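You operate a simulated robot arm through the tools that you are given. There is no shell and no other tool.

You are at the controls of a simulated robot arm. One attempt, no reset.

Task
Take the green pad from the top of the spare bench and leave it on top of the green lamp. Put the beaker from the top of the spare bench in the drain basin floor. Open the insert drawer, put the clear lens in the inside of the insert drawer and shut the drawer again. Put the capsule from the top of the service bench on the blue mat by the centrifuge. Open the right service bench drawer, put the blue brush in the inside of the right service bench drawer, then shut the drawer. Do these in any order. Set down upright: pad, beaker.

The check looks at the end state, three seconds after you hand in, the way a careful person would. Anything else that was tipped, shoved, dropped, spilled or broken makes it a failure.

Robot
A 6-joint arm with a four-finger gripper on a trunk, on a base that drives. Base frame: it is fixed to the floor where the robot stands at the start and does not move with it; the origin is under the middle of the robot, x ahead of it, y to its left, z up. Readings come in m, rad, newtons and seconds.
With the tool pointing down near the work surface it reaches from about 0.46 to 0.92 m from the robot's upright axis, wherever it stands. Its first joint turns from -2.897 to 2.897 rad. Places, roughly: beaker [1, 0.25, 1]; blue brush (5x10x5 cm) [0.8, 2.8, 0.9]; blue mat by the centrifuge (17x15 cm) [2.84, -1.34, 0.9]; capsule [1.25, 2.75, 1]; clear lens (3x3x2 cm) [1.1, 2.3, 0.9]; drain basin floor (21x22 cm) [3, 2.6, 0.86]; green lamp (6x6x6 cm) [1, 0.2, 0.9]; insert drawer [2.9, -1.3, 0.8]; inside of the insert drawer [2.9, -1.3, 0.8]; inside of the right service bench drawer [1.3, 2.5, 0.7]; pad [1, 0.25, 1]; right service bench drawer [1.3, 2.5, 0.7]. Payload 3.43 kg.
The tool frame sits at the grasp point between the pads (the TCP): z along the fingers, y along the line on which they close. The tips reach 0.03 m beyond it. Largest opening 0.12 m; the body of the gripper starts 0.085 m behind the TCP.
Orientation is that of the tool frame in the base frame, as a unit quaternion [w, x, y, z]. With the fingers straight down and closing along the base's y, the tool's x points along the base's -x, its y along +y and its z along -z.

Tools
- The arm moves only by the tool servo_tool. Its argument "moves" is one flat list of numbers, 7 for each row, row after row: the shift along the base's x, y, z in m, then the turn, a rotation vector about the base's x, y, z in rad, then the gripper command, from -1 (shut) to 1 (fully open), values between in proportion. In form: [tx, ty, tz, ax, ay, az, grip, tx, ty, tz, ax, ay, az, grip, ...]. A call has 1 to 20 rows; each row shifts and turns the commanded pose from where the row before left it. Each row takes 0.2 s and may step no farther than 0.05 m and 0.15 rad from the row before; otherwise, or with a gripper value out of range, the whole call is refused. A pose out of reach is approached as far as the arm can. The call stops where the force on the tool passes 40 N (or 10 N more than at its start, if that is more) or the arm is blocked; 0.2 s more then pass. The fingers move at their own pace and stop on an object; they squeeze with about 25 N. The grip force told is the motor's: it shows also when the fingers shut on nothing. Time passes only in rows, and 0.2 s behind the last, so rows that do not move let the fingers close. It gives the time, the measured TCP pose, the force on the tool (base axes), the opening and the grip force at its end, in the units of the frame above (readings bear some noise), with the torque about the TCP (base axes, N m) and any sound that the robot's microphone picked up.
- Cameras (640 x 400 px; columns grow to the right, rows downward): "scene" is now at [0.0528, 0.2244, 1.634]; the picture's right is [0.33, -0.94, 0.00], its down [-0.73, -0.26, -0.63] and it looks along [0.60, 0.21, -0.77] (base axes); focal length 265 px, centre (320, 200). "wrist" rides on the gripper at [0.071, -0.017, -0.121] in the tool frame; the picture's right is [0.23, 0.97, 0.00], its down [-0.81, 0.19, -0.55] and it looks along [-0.54, 0.13, 0.83] (tool axes); focal length 275 px, centre (320, 200). There is no depth. A picture from a camera that has moved, and an enlarged one, comes with that camera's place and axes in the base frame and with its lens.
- capture(camera): a new picture of that camera. The clock stands still meanwhile.
- slide_trunk(by): slides the trunk up (or, below 0, down) by that many m; the arm and the scene camera ride with it, the base frame stays. It gives what a move gives, with no picture.
- steer(legs): drives the robot by 1 to 6 legs, each [ahead, left, turn to the left] in m, m and rad, along the robot's own axes; the way and the turn of a leg run together, so that a leg with both is an arc; at most 1.5 m and 3.142 rad a leg. The arm and the cameras ride along, it lands a little off, and it stops where it bumps. It gives what a move gives.
- turn_head(pan, tilt): turns the head with the scene camera to pan (to the left, within 2.094 rad either way) and tilt (down, from -0.506 to 1.204), counted from straight ahead of the robot. It gives what a move gives.
- enlarge(camera, box): a new picture of the part [left, top, right, bottom] of that camera's present view, enlarged. The clock stands still meanwhile.
- close_job(): hands the job in; it is judged then, once.

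Nothing tells you exact positions but the pictures and the camera data. Unless the task says otherwise, let go and move clear before handing in.

The tools are called as a command line: name --argument value ..., lists and objects as JSON in quotes. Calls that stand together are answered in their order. servo_tool: Moves the arm, as the interface text tells. Its arguments: {"type":"object","properties":{"moves":{"type":"array","items":{"type":"number"}}},"required":["moves"]} The other tools are called the same way: slide_trunk (by) slides the trunk up or down; steer (legs) drives the base; turn_head (pan, tilt) turns the head that bears the scene camera; capture (camera) takes a picture; enlarge (camera, box) takes an enlarged picture of a part of a camera's view; close_job () hands the job in.

At the start:

```text
time: 0.0
tcp_pos: [0.3869, 0.217, 1.1311]
ee_rot: [0.0, 0.0, 1.0, 0.0]
ft_force: [0.4, -0.5, -0.4]
torque: [0.0, -0.01, 0.01]
grip_width: 0.12
grip_force: 0.0
trunk travel left (down, up): [-0.225, 0.315]
robot x, y, heading: [-0.0015, 0.0004, -0.003]
head pan, tilt: [-0.279, 0.853]
```

scene: 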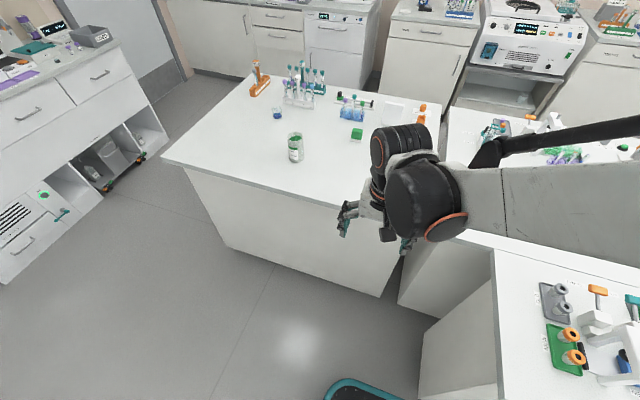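
wrist: 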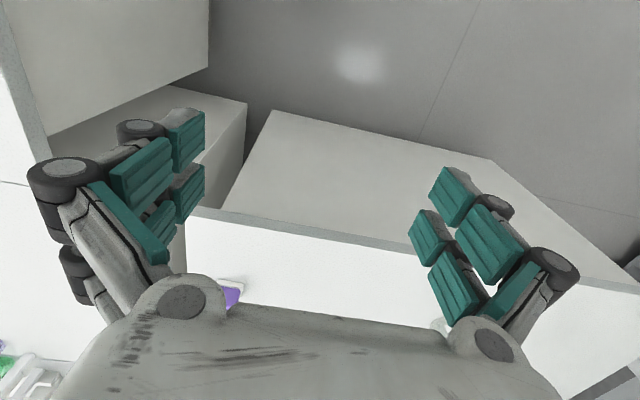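

I see the spare bench in front with a jar, tube racks, and small coloured items. I'll take enlarged pictures of it to identify the pad, beaker and green lamp.

enlarge --camera "scene" --box '[230, 50, 450, 190]'

enlarge --camera "scene" --box '[0, 0, 200, 125]'

enlarge --camera "scene" --box '[380, 0, 640, 165]'

```text
2.86 times, centred on (340, 120) of scene
camera zoom: at [0.0528, 0.2244, 1.634], right [0.33, -0.94, 0.0], down [-0.73, -0.26, -0.63], along [0.6, 0.21, -0.77], focal length 758 px, centre (263, 429)
```

zoom: 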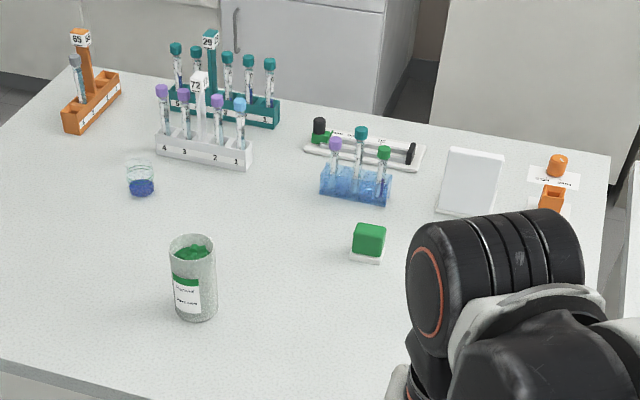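

```text
3.20 times, centred on (100, 62) of scene
camera zoom: at [0.0528, 0.2244, 1.634], right [0.33, -0.94, 0.0], down [-0.73, -0.26, -0.63], along [0.6, 0.21, -0.77], focal length 848 px, centre (1024, 640)
```

zoom: 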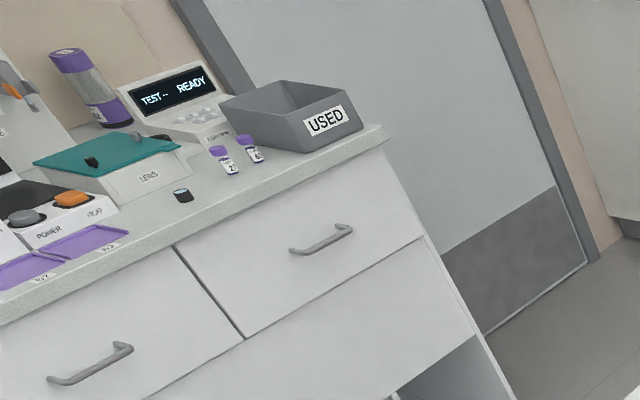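

```text
2.42 times, centred on (510, 82) of scene
camera zoom: at [0.0528, 0.2244, 1.634], right [0.33, -0.94, 0.0], down [-0.73, -0.26, -0.63], along [0.6, 0.21, -0.77], focal length 643 px, centre (-141, 485)
```

zoom: 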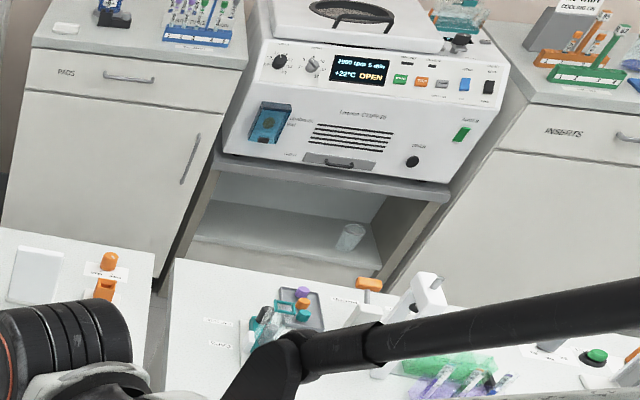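

The spare bench holds a jar, a small glass with blue contents, racks and a green cube on a white base, and the arm hides part of it. I'll turn the head to survey the rest of the room.

turn_head --pan 0.3 --tilt 0.6

capture --camera "scene"

turn_head --pan -0.7 --tilt 0.5

capture --camera "scene"

turn_head --pan 1.3 --tilt 0.5

capture --camera "scene"

```text
time: 1.0
tcp_pos: [0.3867, 0.2175, 1.1309]
ee_rot: [0.0, 0.0, 1.0, 0.0]
ft_force: [-0.6, 0.5, 0.2]
torque: [0.0, 0.0, -0.01]
grip_width: 0.12
grip_force: 0.1
trunk travel left (down, up): [-0.225, 0.315]
robot x, y, heading: [-0.0007, 0.0021, 0.003]
head pan, tilt: [0.3, 0.6]
```

```text
taken
camera scene: at [0.062, 0.2281, 1.6522], right [0.34, -0.94, 0.0], down [-0.58, -0.21, -0.79], along [0.74, 0.27, -0.61], focal length 265 px, centre (320, 200)
```

scene: 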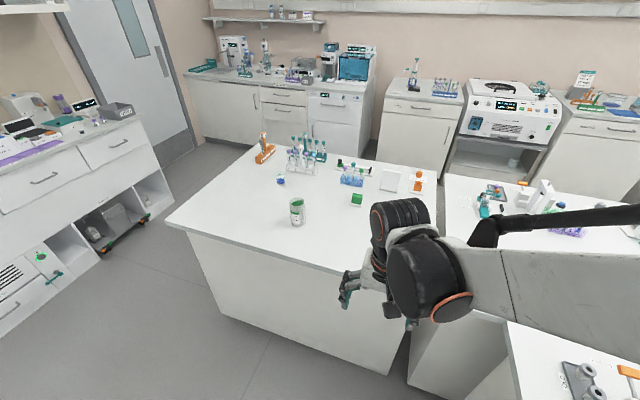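

```text
time: 2.3
tcp_pos: [0.388, 0.2173, 1.1301]
ee_rot: [0.0, 0.001, 1.0, 0.001]
ft_force: [0.0, 0.3, -0.1]
torque: [0.0, -0.01, 0.05]
grip_width: 0.1199
grip_force: 0.0
trunk travel left (down, up): [-0.225, 0.315]
robot x, y, heading: [-0.0004, -0.0005, -0.003]
head pan, tilt: [-0.7, 0.499]
```

```text
taken
camera scene: at [0.0639, 0.228, 1.6567], right [0.33, -0.94, 0.0], down [-0.54, -0.19, -0.82], along [0.77, 0.27, -0.57], focal length 265 px, centre (320, 200)
```

scene: 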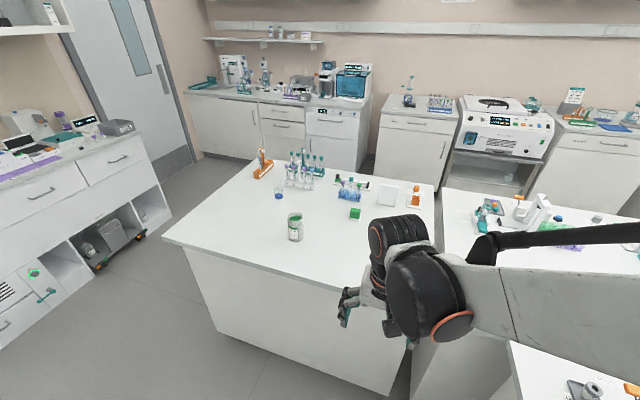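

```text
time: 4.2
tcp_pos: [0.3869, 0.2167, 1.1316]
ee_rot: [0.0, -0.001, 1.0, 0.001]
ft_force: [-0.9, 0.4, -0.7]
torque: [-0.01, 0.01, -0.02]
grip_width: 0.1199
grip_force: 0.0
trunk travel left (down, up): [-0.225, 0.315]
robot x, y, heading: [0.0015, 0.0035, 0.003]
head pan, tilt: [1.3, 0.499]
```

```text
taken
camera scene: at [0.0403, 0.2673, 1.6656], right [0.75, -0.66, 0.0], down [-0.32, -0.37, -0.87], along [0.57, 0.66, -0.49], focal length 265 px, centre (320, 200)
```

scene: 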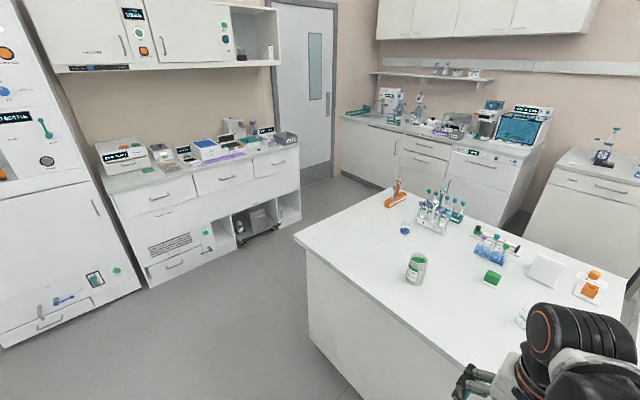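

The head camera's measured axes don't match the pan I commanded. I'll take another picture to see whether the head was still moving.

capture --camera "scene"

```text
taken
camera scene: at [0.0403, 0.2673, 1.6656], right [0.75, -0.66, 0.0], down [-0.32, -0.37, -0.87], along [0.57, 0.66, -0.49], focal length 265 px, centre (320, 200)
```

scene: 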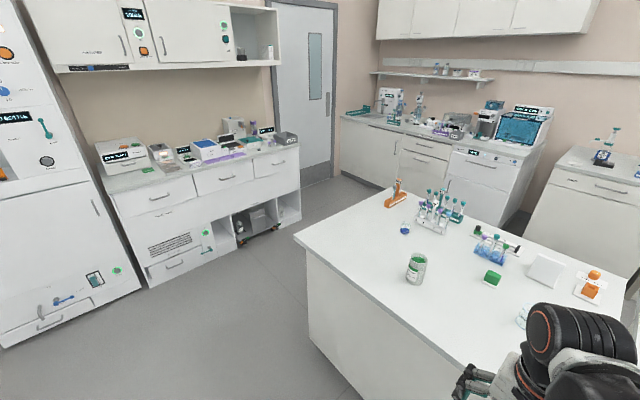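

Now there's a glass-like thing near the arm on the spare bench too. I'll test the head pan again to learn how it behaves.

turn_head --pan -1.5 --tilt 0.5

capture --camera "scene"

turn_head --pan 2.0 --tilt 0.5

capture --camera "scene"

```text
time: 6.7
tcp_pos: [0.3871, 0.2179, 1.1312]
ee_rot: [0.0, 0.0, 1.0, 0.0]
ft_force: [-0.3, 1.0, 0.6]
torque: [0.0, -0.02, 0.02]
grip_width: 0.1201
grip_force: 0.0
trunk travel left (down, up): [-0.225, 0.315]
robot x, y, heading: [-0.003, -0.0013, -0.004]
head pan, tilt: [-1.499, 0.499]
```

```text
taken
camera scene: at [0.0665, 0.2289, 1.6661], right [0.33, -0.94, 0.0], down [-0.46, -0.16, -0.88], along [0.83, 0.29, -0.48], focal length 265 px, centre (320, 200)
```

scene: 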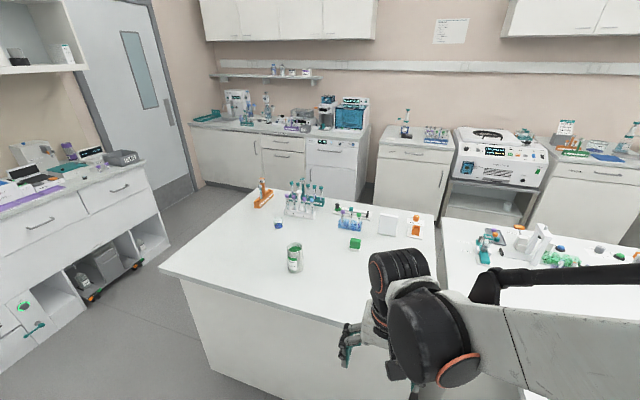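

```text
time: 9.6
tcp_pos: [0.3867, 0.2181, 1.1307]
ee_rot: [-0.001, 0.0, 1.0, 0.0]
ft_force: [0.6, -0.7, 0.0]
torque: [0.01, 0.01, 0.0]
grip_width: 0.1199
grip_force: 0.0
trunk travel left (down, up): [-0.225, 0.315]
robot x, y, heading: [0.0002, -0.001, 0.001]
head pan, tilt: [2.0, 0.499]
```

```text
taken
camera scene: at [0.0399, 0.2676, 1.6653], right [0.76, -0.65, 0.0], down [-0.32, -0.37, -0.87], along [0.57, 0.66, -0.49], focal length 265 px, centre (320, 200)
```

scene: 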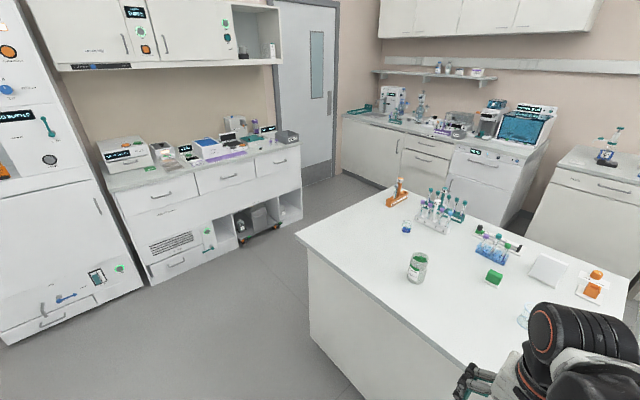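

The head only really pans between two headings, so I'll rely on the reported camera axes. I'll zoom in on the bench from here, since a glass object shows next to the arm.

enlarge --camera "scene" --box '[370, 160, 640, 340]'

enlarge --camera "scene" --box '[80, 100, 310, 290]'

enlarge --camera "scene" --box '[330, 60, 560, 190]'

enlarge --camera "wrist" --box '[200, 200, 500, 400]'

```text
2.22 times, centred on (505, 250) of scene
camera zoom: at [0.0399, 0.2676, 1.6653], right [0.76, -0.65, 0.0], down [-0.32, -0.37, -0.87], along [0.57, 0.66, -0.49], focal length 589 px, centre (-91, 89)
```

zoom: 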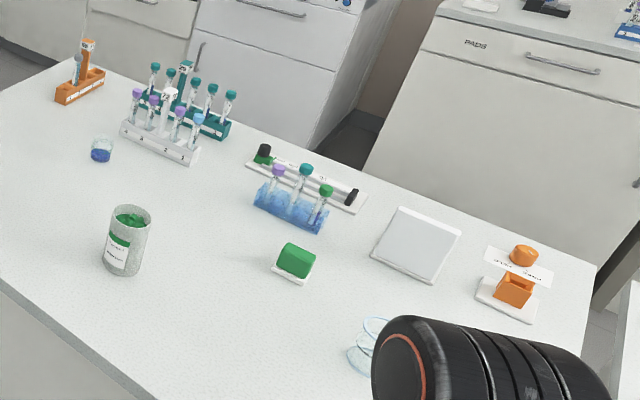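

```text
2.11 times, centred on (195, 195) of scene
camera zoom: at [0.0399, 0.2676, 1.6653], right [0.76, -0.65, 0.0], down [-0.32, -0.37, -0.87], along [0.57, 0.66, -0.49], focal length 558 px, centre (583, 210)
```

zoom: 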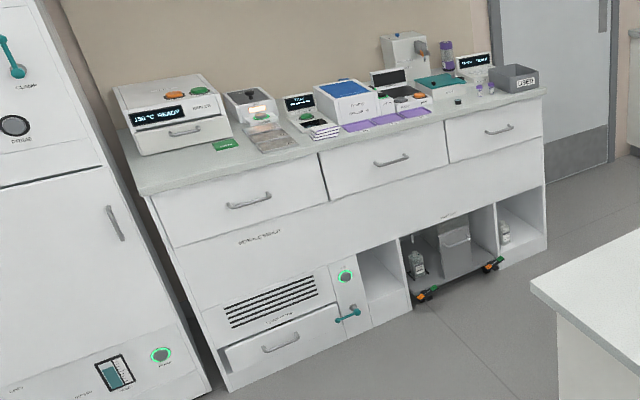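

```text
2.78 times, centred on (445, 125) of scene
camera zoom: at [0.0399, 0.2676, 1.6653], right [0.76, -0.65, 0.0], down [-0.32, -0.37, -0.87], along [0.57, 0.66, -0.49], focal length 738 px, centre (-28, 409)
```

zoom: 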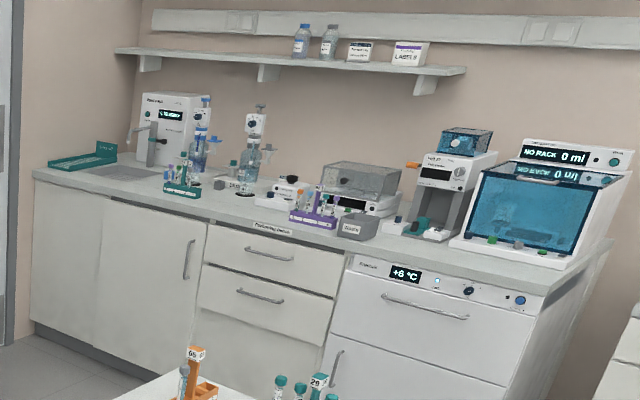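

```text
2.00 times, centred on (350, 300) of wrist
camera zoom: at [0.316, 0.2029, 1.2501], right [-0.23, 0.97, 0.0], down [0.81, 0.19, 0.55], along [0.54, 0.13, -0.83], focal length 551 px, centre (260, 0)
```

zoom: 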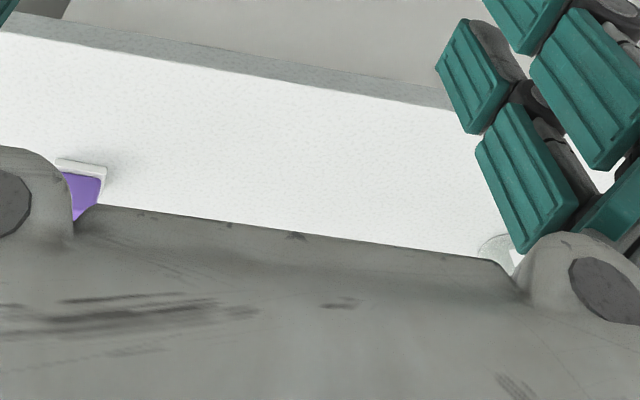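

A clear glass stands beside the arm and a purple cube is visible in the wrist view, so more items are hidden behind the arm. I'll raise the arm to open the view.

servo_tool --moves '[0, 0, 0.05, 0, 0, 0, 1, 0, 0, 0.05, 0, 0, 0, 1, 0, 0, 0.05, 0, 0, 0, 1, 0, 0, 0.05, 0, 0, 0, 1, 0, 0, 0.05, 0, 0, 0, 1]'

capture --camera "wrist"

capture --camera "scene"

```text
time: 10.8
tcp_pos: [0.3846, 0.2157, 1.3817]
ee_rot: [0.0, 0.0, 1.0, 0.0]
ft_force: [0.1, 0.2, -0.5]
torque: [0.02, -0.02, 0.03]
grip_width: 0.1199
grip_force: 0.1
trunk travel left (down, up): [-0.225, 0.315]
robot x, y, heading: [-0.0003, 0.0014, -0.001]
head pan, tilt: [2.0, 0.499]
```

```text
taken
camera wrist: at [0.3133, 0.2012, 1.5007], right [-0.23, 0.97, 0.0], down [0.81, 0.19, 0.55], along [0.54, 0.13, -0.83], focal length 275 px, centre (320, 200)
```

wrist: 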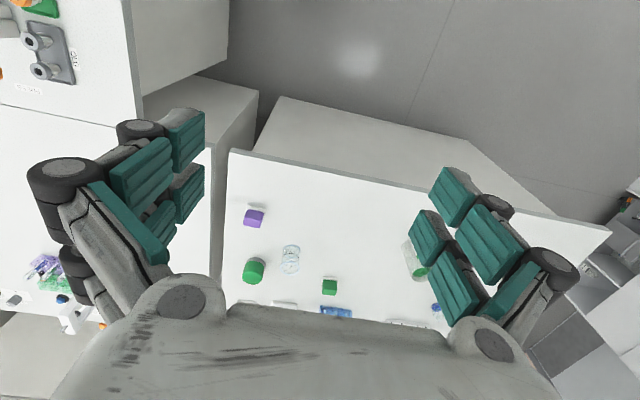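

```text
taken
camera scene: at [-0.0572, 0.2815, 1.6666], right [0.91, 0.42, 0.0], down [0.2, -0.44, -0.88], along [-0.37, 0.8, -0.48], focal length 265 px, centre (320, 200)
```

scene: 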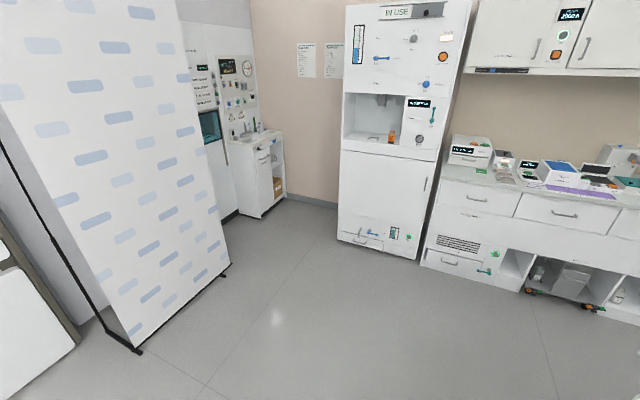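

The wrist camera now shows a purple block, a green cylinder-like thing, a clear glass and the green cube on the spare bench. I'll zoom in on these and turn the head back to the front.

enlarge --camera "wrist" --box '[210, 180, 450, 330]'

turn_head --pan 0.0 --tilt 0.9

capture --camera "scene"

```text
2.67 times, centred on (330, 255) of wrist
camera zoom: at [0.3133, 0.2012, 1.5007], right [-0.23, 0.97, 0.0], down [0.81, 0.19, 0.55], along [0.54, 0.13, -0.83], focal length 734 px, centre (293, 53)
```

zoom: 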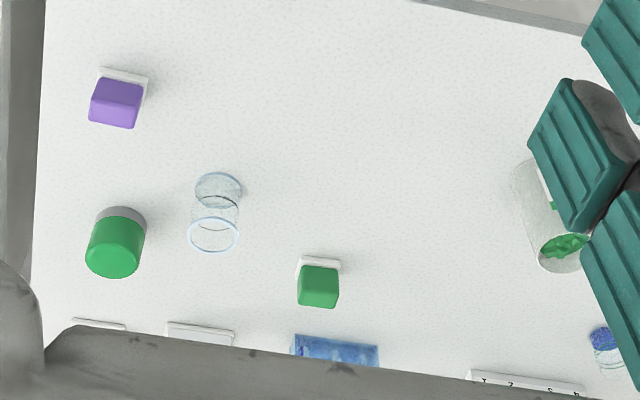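

```text
time: 12.7
tcp_pos: [0.3856, 0.2157, 1.3805]
ee_rot: [0.0, 0.001, 1.0, -0.001]
ft_force: [-0.1, 0.5, 0.2]
torque: [0.03, 0.03, -0.01]
grip_width: 0.12
grip_force: 0.1
trunk travel left (down, up): [-0.225, 0.315]
robot x, y, heading: [-0.0033, 0.0068, 0.001]
head pan, tilt: [0.0, 0.901]
```

```text
taken
camera scene: at [0.0569, 0.2048, 1.634], right [0.08, -1.0, 0.0], down [-0.77, -0.06, -0.63], along [0.63, 0.05, -0.77], focal length 265 px, centre (320, 200)
```

scene: 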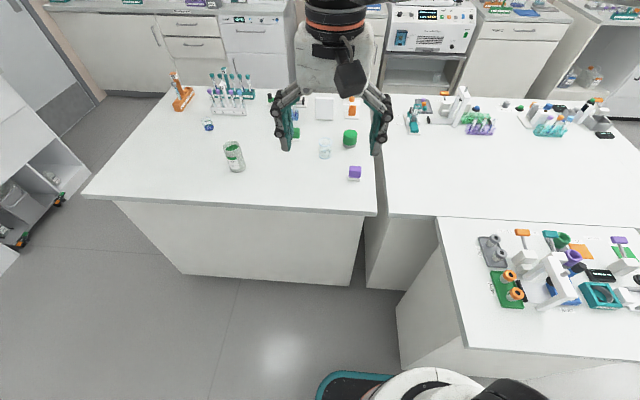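

Green lamp is the green dome with a grey ring at about (0.97, 0.15), the green pad is the green cube on white at about (0.99, 0.40), and the clear beaker is near (0.90, 0.26). Before driving I'll look down at the robot's own base and the benches around it.

turn_head --pan -0.5 --tilt 1.2

capture --camera "scene"

turn_head --pan -1.6 --tilt 0.9

capture --camera "scene"

```text
time: 13.7
tcp_pos: [0.3834, 0.2164, 1.3804]
ee_rot: [0.0, 0.001, 1.0, 0.0]
ft_force: [-1.0, 0.6, -0.1]
torque: [-0.03, 0.02, 0.01]
grip_width: 0.1198
grip_force: 0.0
trunk travel left (down, up): [-0.225, 0.315]
robot x, y, heading: [-0.0028, 0.0023, -0.001]
head pan, tilt: [-0.499, 1.201]
```

```text
taken
camera scene: at [0.0569, 0.2047, 1.634], right [0.08, -1.0, 0.0], down [-0.77, -0.06, -0.63], along [0.63, 0.05, -0.77], focal length 265 px, centre (320, 200)
```

scene: 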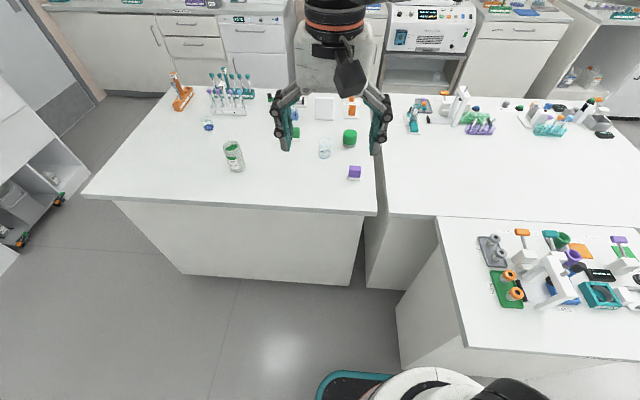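

```text
time: 15.0
tcp_pos: [0.3848, 0.2162, 1.381]
ee_rot: [0.0, 0.0, 1.0, 0.001]
ft_force: [0.3, 0.6, -0.3]
torque: [-0.01, 0.01, 0.02]
grip_width: 0.1201
grip_force: 0.2
trunk travel left (down, up): [-0.225, 0.315]
robot x, y, heading: [-0.0012, -0.0006, 0.006]
head pan, tilt: [-1.6, 0.901]
```

```text
taken
camera scene: at [0.0571, 0.2047, 1.6342], right [0.08, -1.0, 0.0], down [-0.77, -0.06, -0.64], along [0.63, 0.05, -0.77], focal length 265 px, centre (320, 200)
```

scene: 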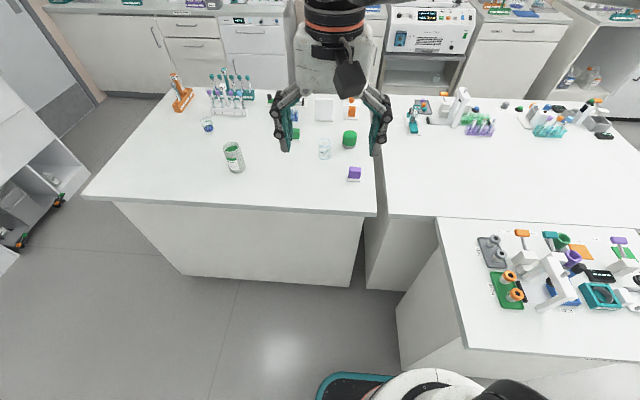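

The head is blocked from turning right by the arm, and the bench on my right starts near x 0.22, y −0.13. I'll slide left 0.35 m first and then drive 0.3 m ahead to the spare bench.

steer --legs '[[0, 0.35, 0], [0.28, 0, 0]]'

capture --camera "wrist"

capture --camera "scene"

```text
time: 18.8
tcp_pos: [0.6666, 0.5675, 1.3797]
ee_rot: [-0.001, 0.002, 1.0, 0.0]
ft_force: [0.6, 0.2, -0.7]
torque: [-0.03, 0.03, 0.02]
grip_width: 0.1199
grip_force: 0.0
trunk travel left (down, up): [-0.225, 0.315]
robot x, y, heading: [0.2826, 0.3506, 0.0]
head pan, tilt: [-1.6, 0.901]
```

```text
taken
camera wrist: at [0.5957, 0.5532, 1.4998], right [-0.23, 0.97, 0.0], down [0.81, 0.19, 0.55], along [0.54, 0.13, -0.83], focal length 275 px, centre (320, 200)
```

wrist: 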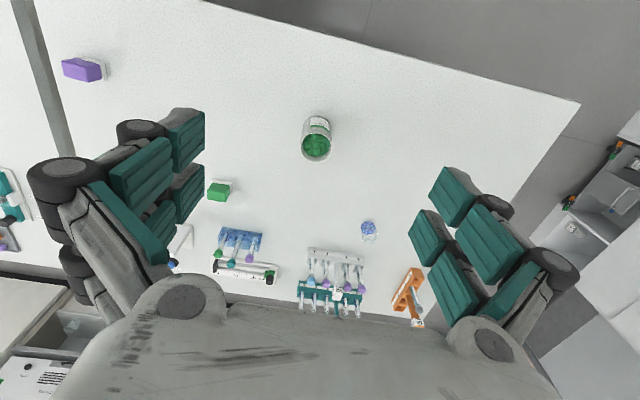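

```text
taken
camera scene: at [0.3397, 0.5567, 1.6348], right [0.07, -1.0, 0.0], down [-0.76, -0.05, -0.64], along [0.64, 0.04, -0.77], focal length 265 px, centre (320, 200)
```

scene: 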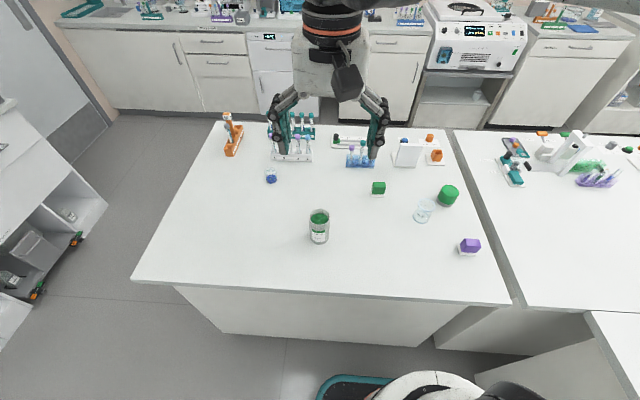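

The robot is now in front of the spare bench with pad, lamp and beaker in view. I'll zoom in to locate them.

enlarge --camera "scene" --box '[340, 160, 500, 260]'

enlarge --camera "wrist" --box '[160, 150, 320, 290]'

```text
4.00 times, centred on (420, 210) of scene
camera zoom: at [0.3397, 0.5567, 1.6348], right [0.07, -1.0, 0.0], down [-0.76, -0.05, -0.64], along [0.64, 0.04, -0.77], focal length 1060 px, centre (-80, 160)
```

zoom: 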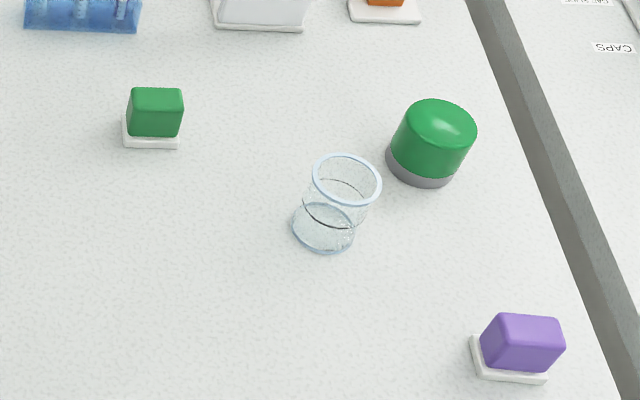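

```text
2.86 times, centred on (240, 220) of wrist
camera zoom: at [0.5957, 0.5532, 1.4998], right [-0.23, 0.97, 0.0], down [0.81, 0.19, 0.55], along [0.54, 0.13, -0.83], focal length 786 px, centre (549, 143)
```

zoom: 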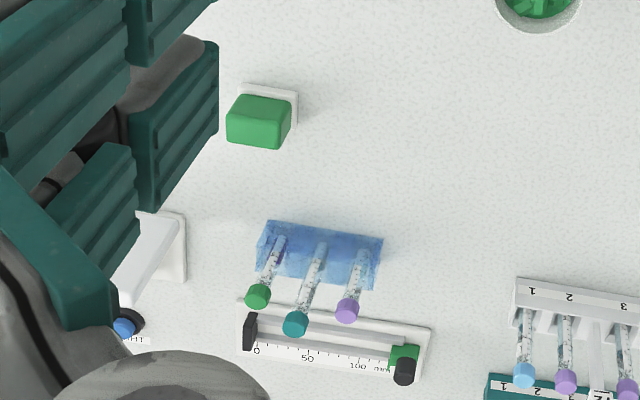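

Pad plate centre is about (0.997, 0.385), top near z 0.95; lamp is about (0.98, 0.146). I'll move the gripper above the pad and look with the wrist camera.

servo_tool --moves '[0.033, -0.018, -0.024, 0, 0, 0, 1, 0.033, -0.018, -0.024, 0, 0, 0, 1, 0.033, -0.018, -0.024, 0, 0, 0, 1, 0.033, -0.018, -0.024, 0, 0, 0, 1, 0.033, -0.018, -0.024, 0, 0, 0, 1, 0.033, -0.018, -0.024, 0, 0, 0, 1, 0.033, -0.018, -0.024, 0, 0, 0, 1, 0.033, -0.018, -0.024, 0, 0, 0, 1, 0.033, -0.018, -0.024, 0, 0, 0, 1, 0.033, -0.018, -0.024, 0, 0, 0, 1]'

capture --camera "wrist"

capture --camera "scene"

```text
time: 21.0
tcp_pos: [0.9997, 0.3871, 1.1387]
ee_rot: [0.0, 0.001, 1.0, 0.0]
ft_force: [0.1, 0.1, 0.3]
torque: [-0.01, 0.0, -0.03]
grip_width: 0.1197
grip_force: 0.1
trunk travel left (down, up): [-0.225, 0.315]
robot x, y, heading: [0.2787, 0.3538, -0.001]
head pan, tilt: [-1.6, 0.901]
```

```text
taken
camera wrist: at [0.9283, 0.3728, 1.2583], right [-0.23, 0.97, 0.0], down [0.81, 0.19, 0.55], along [0.54, 0.13, -0.83], focal length 275 px, centre (320, 200)
```

wrist: 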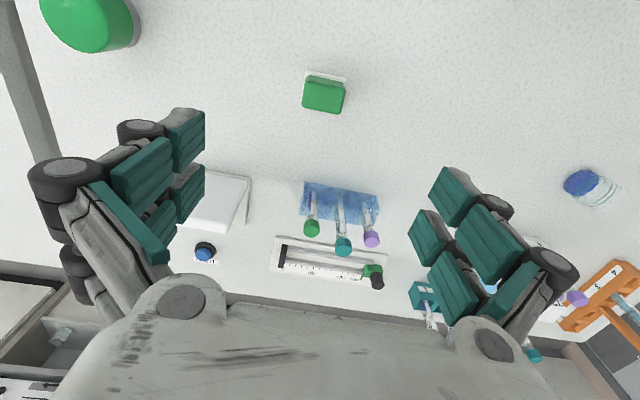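

```text
taken
camera scene: at [0.2609, 0.4754, 1.6327], right [-1.0, 0.03, 0.0], down [0.02, 0.78, -0.62], along [-0.02, -0.62, -0.78], focal length 265 px, centre (320, 200)
```

scene: 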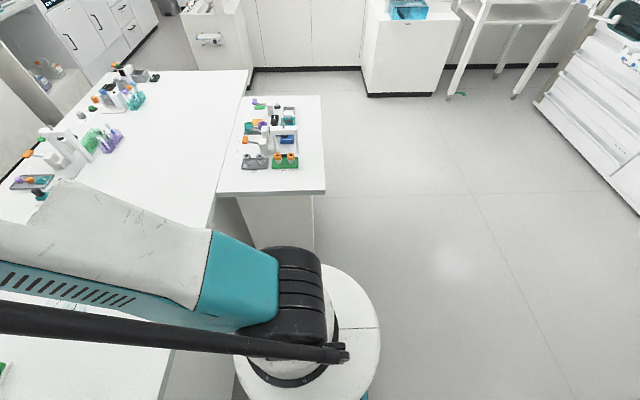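

The pad is right below the gripper. I'll zoom the wrist image to refine its centre.

enlarge --camera "wrist" --box '[270, 50, 380, 120]'

enlarge --camera "wrist" --box '[20, 0, 180, 100]'

```text
5.71 times, centred on (325, 85) of wrist
camera zoom: at [0.9283, 0.3728, 1.2583], right [-0.23, 0.97, 0.0], down [0.81, 0.19, 0.55], along [0.54, 0.13, -0.83], focal length 1573 px, centre (291, 857)
```

zoom: 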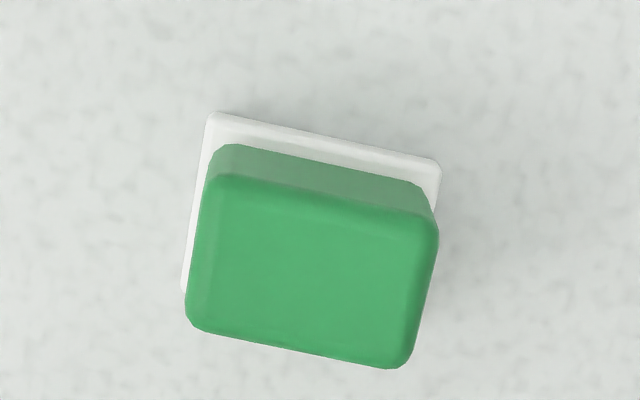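

```text
4.00 times, centred on (100, 50) of wrist
camera zoom: at [0.9283, 0.3728, 1.2583], right [-0.23, 0.97, 0.0], down [0.81, 0.19, 0.55], along [0.54, 0.13, -0.83], focal length 1101 px, centre (1200, 800)
```

zoom: 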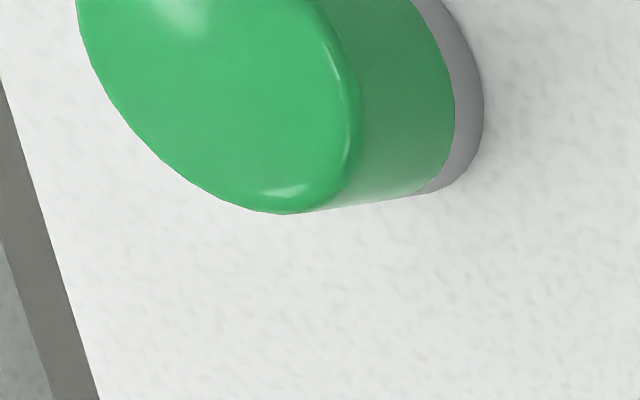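

Pad block centre is (0.999, 0.394), top about z 0.95. I'll descend around it and close.

servo_tool --moves '[0, 0.006, -0.04, 0, 0, 0, 1, 0, 0, -0.045, 0, 0, 0, 1, 0, 0, -0.045, 0, 0, 0, 1, 0, 0, -0.035, 0, 0, 0, 1, 0, 0, -0.027, 0, 0, 0, 1]'

capture --camera "wrist"

```text
time: 22.2
tcp_pos: [0.998, 0.3925, 0.9473]
ee_rot: [0.001, 0.002, 1.0, 0.0]
ft_force: [0.1, -0.1, -0.1]
torque: [-0.01, 0.06, 0.02]
grip_width: 0.1198
grip_force: 0.2
trunk travel left (down, up): [-0.225, 0.315]
robot x, y, heading: [0.2826, 0.3522, -0.0]
head pan, tilt: [-1.6, 0.901]
```

```text
taken
camera wrist: at [0.9262, 0.3799, 1.0673], right [-0.23, 0.97, 0.0], down [0.81, 0.19, 0.55], along [0.54, 0.13, -0.83], focal length 275 px, centre (320, 200)
```

wrist: 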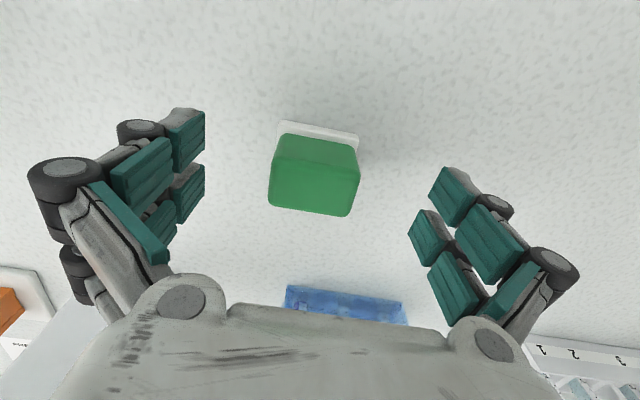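

The pad sits centred between the fingers. I'll lower a little and close.

servo_tool --moves '[0, 0, -0.008, 0, 0, 0, 1, 0, 0, 0, 0, 0, 0, 0.2, 0, 0, 0, 0, 0, 0, -1, 0, 0, 0, 0, 0, 0, -1, 0, 0, 0, 0, 0, 0, -1]'

capture --camera "wrist"

```text
time: 23.4
tcp_pos: [0.997, 0.3947, 0.9395]
ee_rot: [0.0, 0.002, 1.0, 0.0]
ft_force: [0.6, -1.1, 0.1]
torque: [0.02, 0.01, 0.02]
grip_width: 0.0451
grip_force: 25.2
trunk travel left (down, up): [-0.225, 0.315]
robot x, y, heading: [0.2799, 0.3545, -0.005]
head pan, tilt: [-1.6, 0.901]
```

```text
taken
camera wrist: at [0.926, 0.3796, 1.0596], right [-0.23, 0.97, 0.0], down [0.81, 0.19, 0.55], along [0.54, 0.13, -0.83], focal length 275 px, centre (320, 200)
```

wrist: 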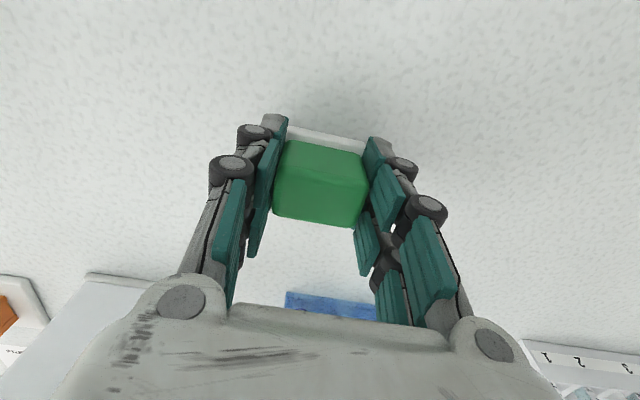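

Pad is held (4.5 cm wide). I'll lift it and carry it above the lamp, then look.

servo_tool --moves '[0, 0, 0.02, 0, 0, 0, -1, 0, 0, 0.05, 0, 0, 0, -1, 0, 0, 0.05, 0, 0, 0, -1, 0, 0, 0.05, 0, 0, 0, -1, -0.004, -0.049, 0, 0, 0, 0, -1, -0.004, -0.049, 0, 0, 0, 0, -1, -0.004, -0.049, 0, 0, 0, 0, -1, -0.004, -0.049, 0, 0, 0, 0, -1, -0.004, -0.049, 0, 0, 0, 0, -1]'

capture --camera "wrist"

```text
time: 25.4
tcp_pos: [0.9774, 0.1505, 1.1098]
ee_rot: [-0.001, 0.0, 1.0, 0.0]
ft_force: [0.2, 0.2, -0.6]
torque: [0.02, 0.04, 0.01]
grip_width: 0.0452
grip_force: 25.1
trunk travel left (down, up): [-0.225, 0.315]
robot x, y, heading: [0.2825, 0.3526, 0.004]
head pan, tilt: [-1.6, 0.901]
```

```text
taken
camera wrist: at [0.906, 0.1351, 1.2296], right [-0.23, 0.97, 0.0], down [0.81, 0.19, 0.55], along [0.54, 0.13, -0.83], focal length 275 px, centre (320, 200)
```

wrist: 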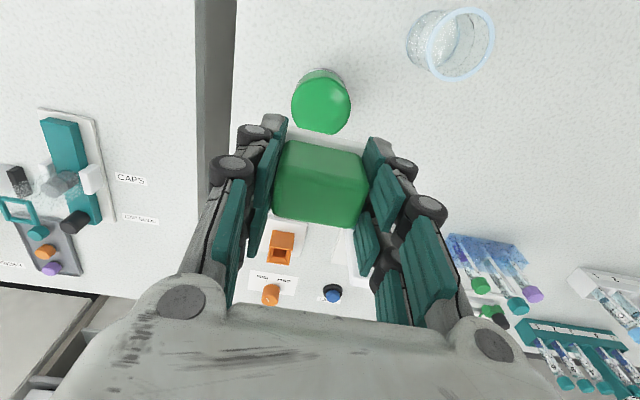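

The lamp shows right in front of the held pad in the wrist view. I'll zoom to refine the lamp centre.

enlarge --camera "wrist" --box '[270, 55, 375, 140]'

enlarge --camera "wrist" --box '[390, 0, 510, 90]'

```text
4.71 times, centred on (322, 98) of wrist
camera zoom: at [0.906, 0.1351, 1.2296], right [-0.23, 0.97, 0.0], down [0.81, 0.19, 0.55], along [0.54, 0.13, -0.83], focal length 1295 px, centre (308, 682)
```

zoom: 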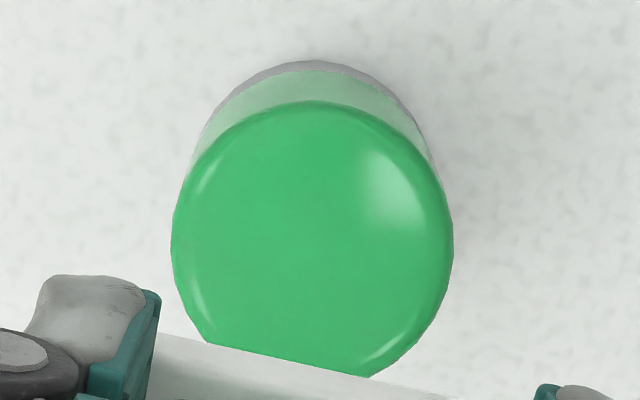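

```text
4.44 times, centred on (450, 45) of wrist
camera zoom: at [0.906, 0.1351, 1.2296], right [-0.23, 0.97, 0.0], down [0.81, 0.19, 0.55], along [0.54, 0.13, -0.83], focal length 1224 px, centre (-258, 889)
```

zoom: 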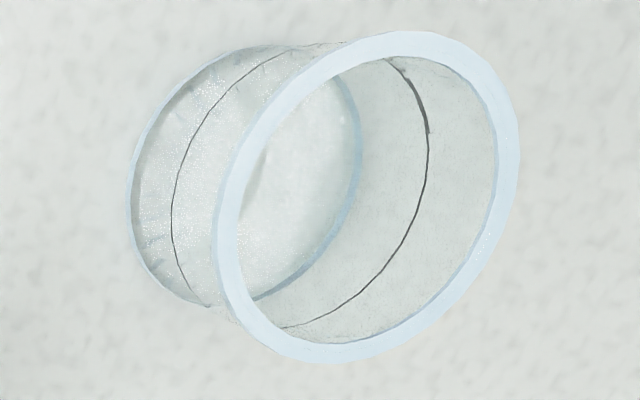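

Lamp centre is about (0.977, 0.152), right under the pad. I'll descend to just above contact height and check.

servo_tool --moves '[0, 0.001, -0.03, 0, 0, 0, -1, 0, 0, -0.03, 0, 0, 0, -1, 0, 0, -0.025, 0, 0, 0, -1, 0, 0, -0.015, 0, 0, 0, -1, 0, 0, -0.003, 0, 0, 0, -1]'

capture --camera "wrist"

turn_head --pan -0.3 --tilt 0.8

capture --camera "scene"

```text
time: 26.6
tcp_pos: [0.9753, 0.1496, 1.0077]
ee_rot: [0.0, 0.002, 1.0, 0.0]
ft_force: [0.2, -0.3, -0.1]
torque: [0.01, 0.04, -0.02]
grip_width: 0.0455
grip_force: 24.7
trunk travel left (down, up): [-0.225, 0.315]
robot x, y, heading: [0.2814, 0.3546, -0.005]
head pan, tilt: [-1.6, 0.901]
```

```text
taken
camera wrist: at [0.9053, 0.1353, 1.1272], right [-0.23, 0.97, 0.0], down [0.81, 0.19, 0.55], along [0.54, 0.13, -0.83], focal length 275 px, centre (320, 200)
```

wrist: 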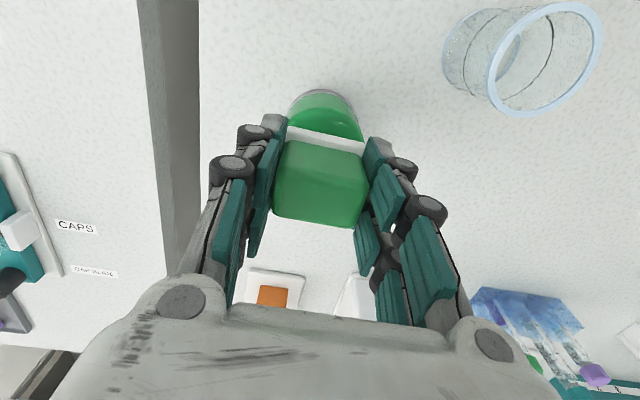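

```text
time: 28.1
tcp_pos: [0.9775, 0.1497, 1.0085]
ee_rot: [0.0, 0.002, 1.0, 0.0]
ft_force: [0.1, -1.2, -0.2]
torque: [0.01, 0.01, -0.03]
grip_width: 0.0452
grip_force: 24.7
trunk travel left (down, up): [-0.225, 0.315]
robot x, y, heading: [0.2803, 0.355, -0.0]
head pan, tilt: [-0.3, 0.799]
```

```text
taken
camera scene: at [0.3392, 0.5272, 1.6406], right [-0.3, -0.95, 0.0], down [-0.68, 0.21, -0.7], along [0.67, -0.21, -0.72], focal length 265 px, centre (320, 200)
```

scene: 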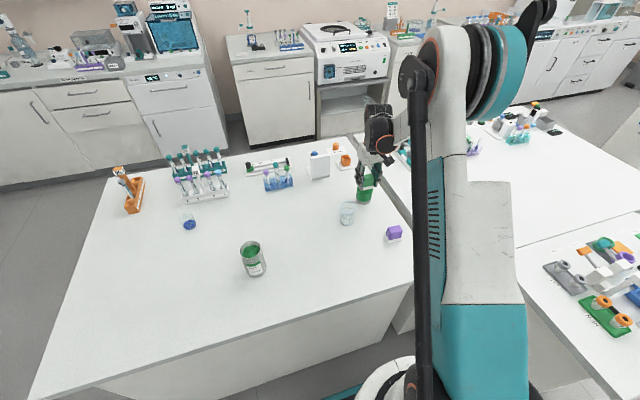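

I can see the gripper with the pad at the lamp. I'll zoom there to check the gap and alignment.

enlarge --camera "scene" --box '[320, 140, 420, 220]'

enlarge --camera "wrist" --box '[260, 70, 400, 240]'

```text
5.00 times, centred on (370, 180) of scene
camera zoom: at [0.3392, 0.5272, 1.6406], right [-0.3, -0.95, 0.0], down [-0.68, 0.21, -0.7], along [0.67, -0.21, -0.72], focal length 1326 px, centre (70, 300)
```

zoom: 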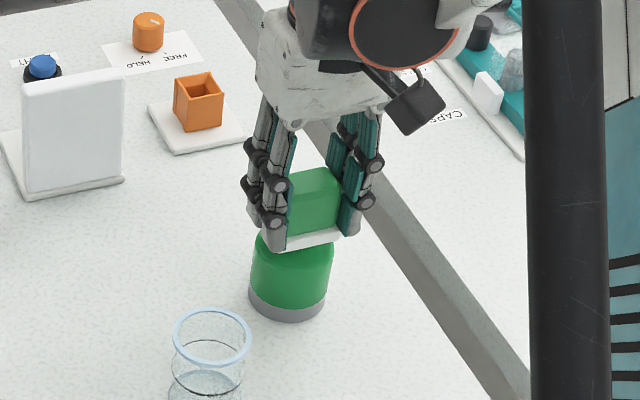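

```text
2.35 times, centred on (330, 155) of wrist
camera zoom: at [0.9054, 0.1353, 1.1274], right [-0.23, 0.97, 0.0], down [0.81, 0.19, 0.55], along [0.54, 0.13, -0.83], focal length 648 px, centre (296, 306)
```

zoom: 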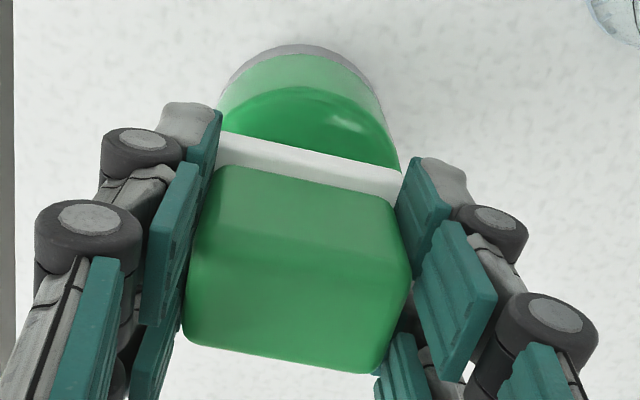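

The pad is centred over the lamp with a small gap. I'll lower in tiny steps until I feel contact.

servo_tool --moves '[0.003, 0, -0.002, 0, 0, 0, -1, 0, 0, -0.002, 0, 0, 0, -1, 0, 0, -0.002, 0, 0, 0, -1]'

enlarge --camera "scene" --box '[340, 160, 400, 210]'

```text
time: 28.9
tcp_pos: [0.9808, 0.1496, 1.0023]
ee_rot: [0.0, 0.001, 1.0, 0.0]
ft_force: [-0.2, -0.3, -0.1]
torque: [0.0, 0.03, 0.02]
grip_width: 0.0453
grip_force: 24.4
trunk travel left (down, up): [-0.225, 0.315]
robot x, y, heading: [0.2818, 0.3529, 0.0]
head pan, tilt: [-0.3, 0.799]
```

```text
8.00 times, centred on (370, 185) of scene
camera zoom: at [0.3392, 0.5272, 1.6406], right [-0.3, -0.95, 0.0], down [-0.68, 0.21, -0.7], along [0.67, -0.21, -0.72], focal length 2121 px, centre (-80, 320)
```

zoom: 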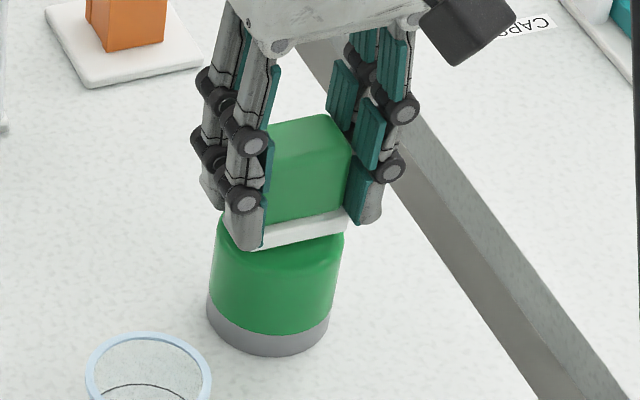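

No contact yet. I'll keep lowering in 2 mm steps.

servo_tool --moves '[0, 0, -0.002, 0, 0, 0, -1, 0, 0, 0, 0, 0, 0, -1]'

servo_tool --moves '[0, 0, -0.002, 0, 0, 0, -1, 0, 0, 0, 0, 0, 0, -1]'

```text
time: 29.5
tcp_pos: [0.9797, 0.1495, 0.9989]
ee_rot: [0.001, 0.001, 1.0, 0.0]
ft_force: [0.3, 0.6, -0.4]
torque: [0.0, 0.02, 0.0]
grip_width: 0.0451
grip_force: 25.1
trunk travel left (down, up): [-0.225, 0.315]
robot x, y, heading: [0.2807, 0.352, -0.003]
head pan, tilt: [-0.3, 0.799]
```

```text
time: 30.1
tcp_pos: [0.9786, 0.1491, 0.9984]
ee_rot: [0.0, 0.002, 1.0, 0.001]
ft_force: [2.6, -0.6, 6.0]
torque: [-0.18, 0.0, 0.02]
grip_width: 0.045
grip_force: 24.6
trunk travel left (down, up): [-0.225, 0.315]
robot x, y, heading: [0.2802, 0.3549, 0.0]
head pan, tilt: [-0.3, 0.799]
```

Contact is felt, so the pad rests on the lamp. I'll open and rise.

servo_tool --moves '[0, 0, 0, 0, 0, 0, -0.1, 0, 0, 0, 0, 0, 0, 0.2, 0, 0, 0, 0, 0, 0, 0.2, 0, 0, 0.02, 0, 0, 0, 0.2, 0, 0, 0.04, 0, 0, 0, 0.2, 0, 0, 0.05, 0, 0, 0, 0.2, 0, 0, 0.05, 0, 0, 0, 1]'

enlarge --camera "scene" --box '[320, 140, 420, 220]'

capture --camera "wrist"

```text
time: 31.7
tcp_pos: [0.9784, 0.1482, 1.1545]
ee_rot: [0.0, 0.002, 1.0, -0.001]
ft_force: [0.8, 0.7, 0.8]
torque: [0.02, -0.01, -0.02]
grip_width: 0.1196
grip_force: 0.1
trunk travel left (down, up): [-0.225, 0.315]
robot x, y, heading: [0.2798, 0.3529, -0.003]
head pan, tilt: [-0.3, 0.799]
```

```text
5.00 times, centred on (370, 180) of scene
camera zoom: at [0.3385, 0.5274, 1.6407], right [-0.3, -0.95, 0.0], down [-0.68, 0.21, -0.7], along [0.67, -0.21, -0.72], focal length 1326 px, centre (70, 300)
```

zoom: 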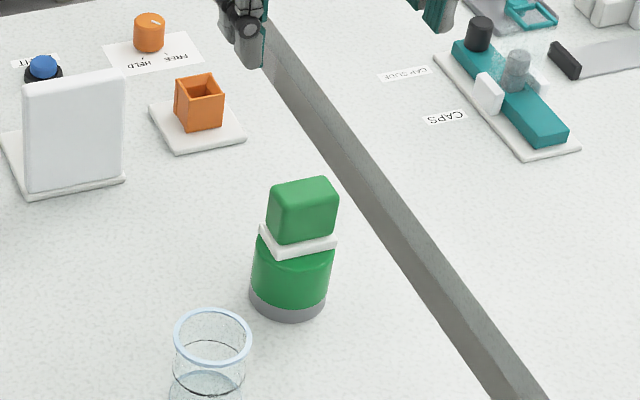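

```text
taken
camera wrist: at [0.9072, 0.1349, 1.2752], right [-0.23, 0.97, 0.0], down [0.81, 0.19, 0.55], along [0.54, 0.13, -0.83], focal length 275 px, centre (320, 200)
```

wrist: 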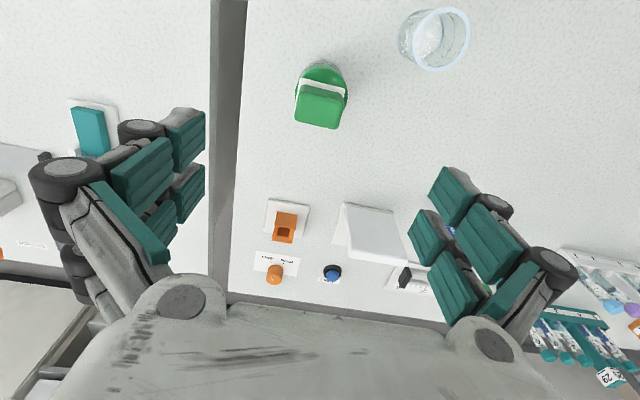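

The pad stands on the lamp. Next is the beaker; I'll compare the clear glass with the small blue-filled one to be sure which is which.

enlarge --camera "scene" --box '[165, 200, 215, 240]'

enlarge --camera "scene" --box '[325, 190, 375, 230]'

enlarge --camera "scene" --box '[230, 230, 280, 285]'

```text
10.00 times, centred on (190, 220) of scene
camera zoom: at [0.3385, 0.5274, 1.6407], right [-0.3, -0.95, 0.0], down [-0.68, 0.21, -0.7], along [0.67, -0.21, -0.72], focal length 2651 px, centre (1620, 0)
```

zoom: 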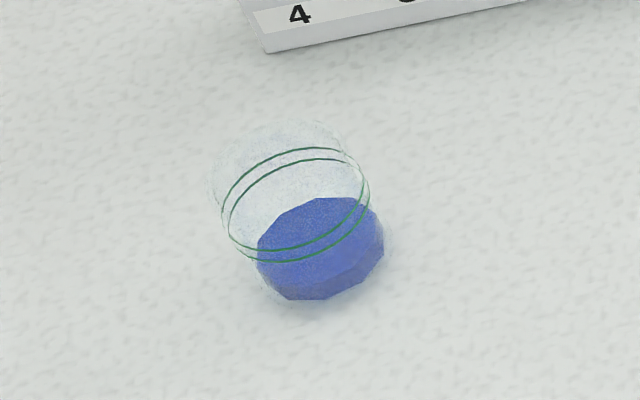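

```text
10.00 times, centred on (350, 210) of scene
camera zoom: at [0.3385, 0.5274, 1.6407], right [-0.3, -0.95, 0.0], down [-0.68, 0.21, -0.7], along [0.67, -0.21, -0.72], focal length 2651 px, centre (20, 100)
```

zoom: 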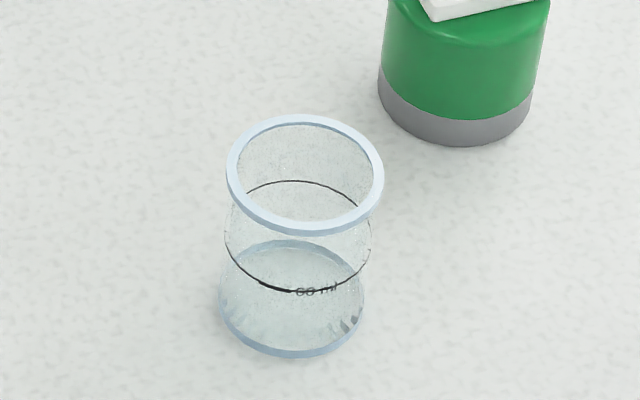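

```text
7.27 times, centred on (255, 258) of scene
camera zoom: at [0.3385, 0.5274, 1.6407], right [-0.3, -0.95, 0.0], down [-0.68, 0.21, -0.7], along [0.67, -0.21, -0.72], focal length 1928 px, centre (793, -218)
```

zoom: 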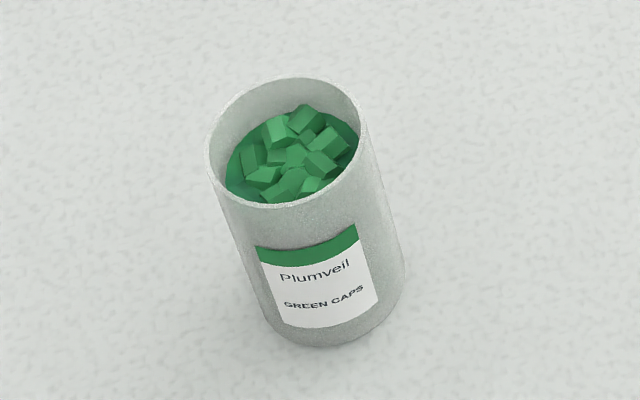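

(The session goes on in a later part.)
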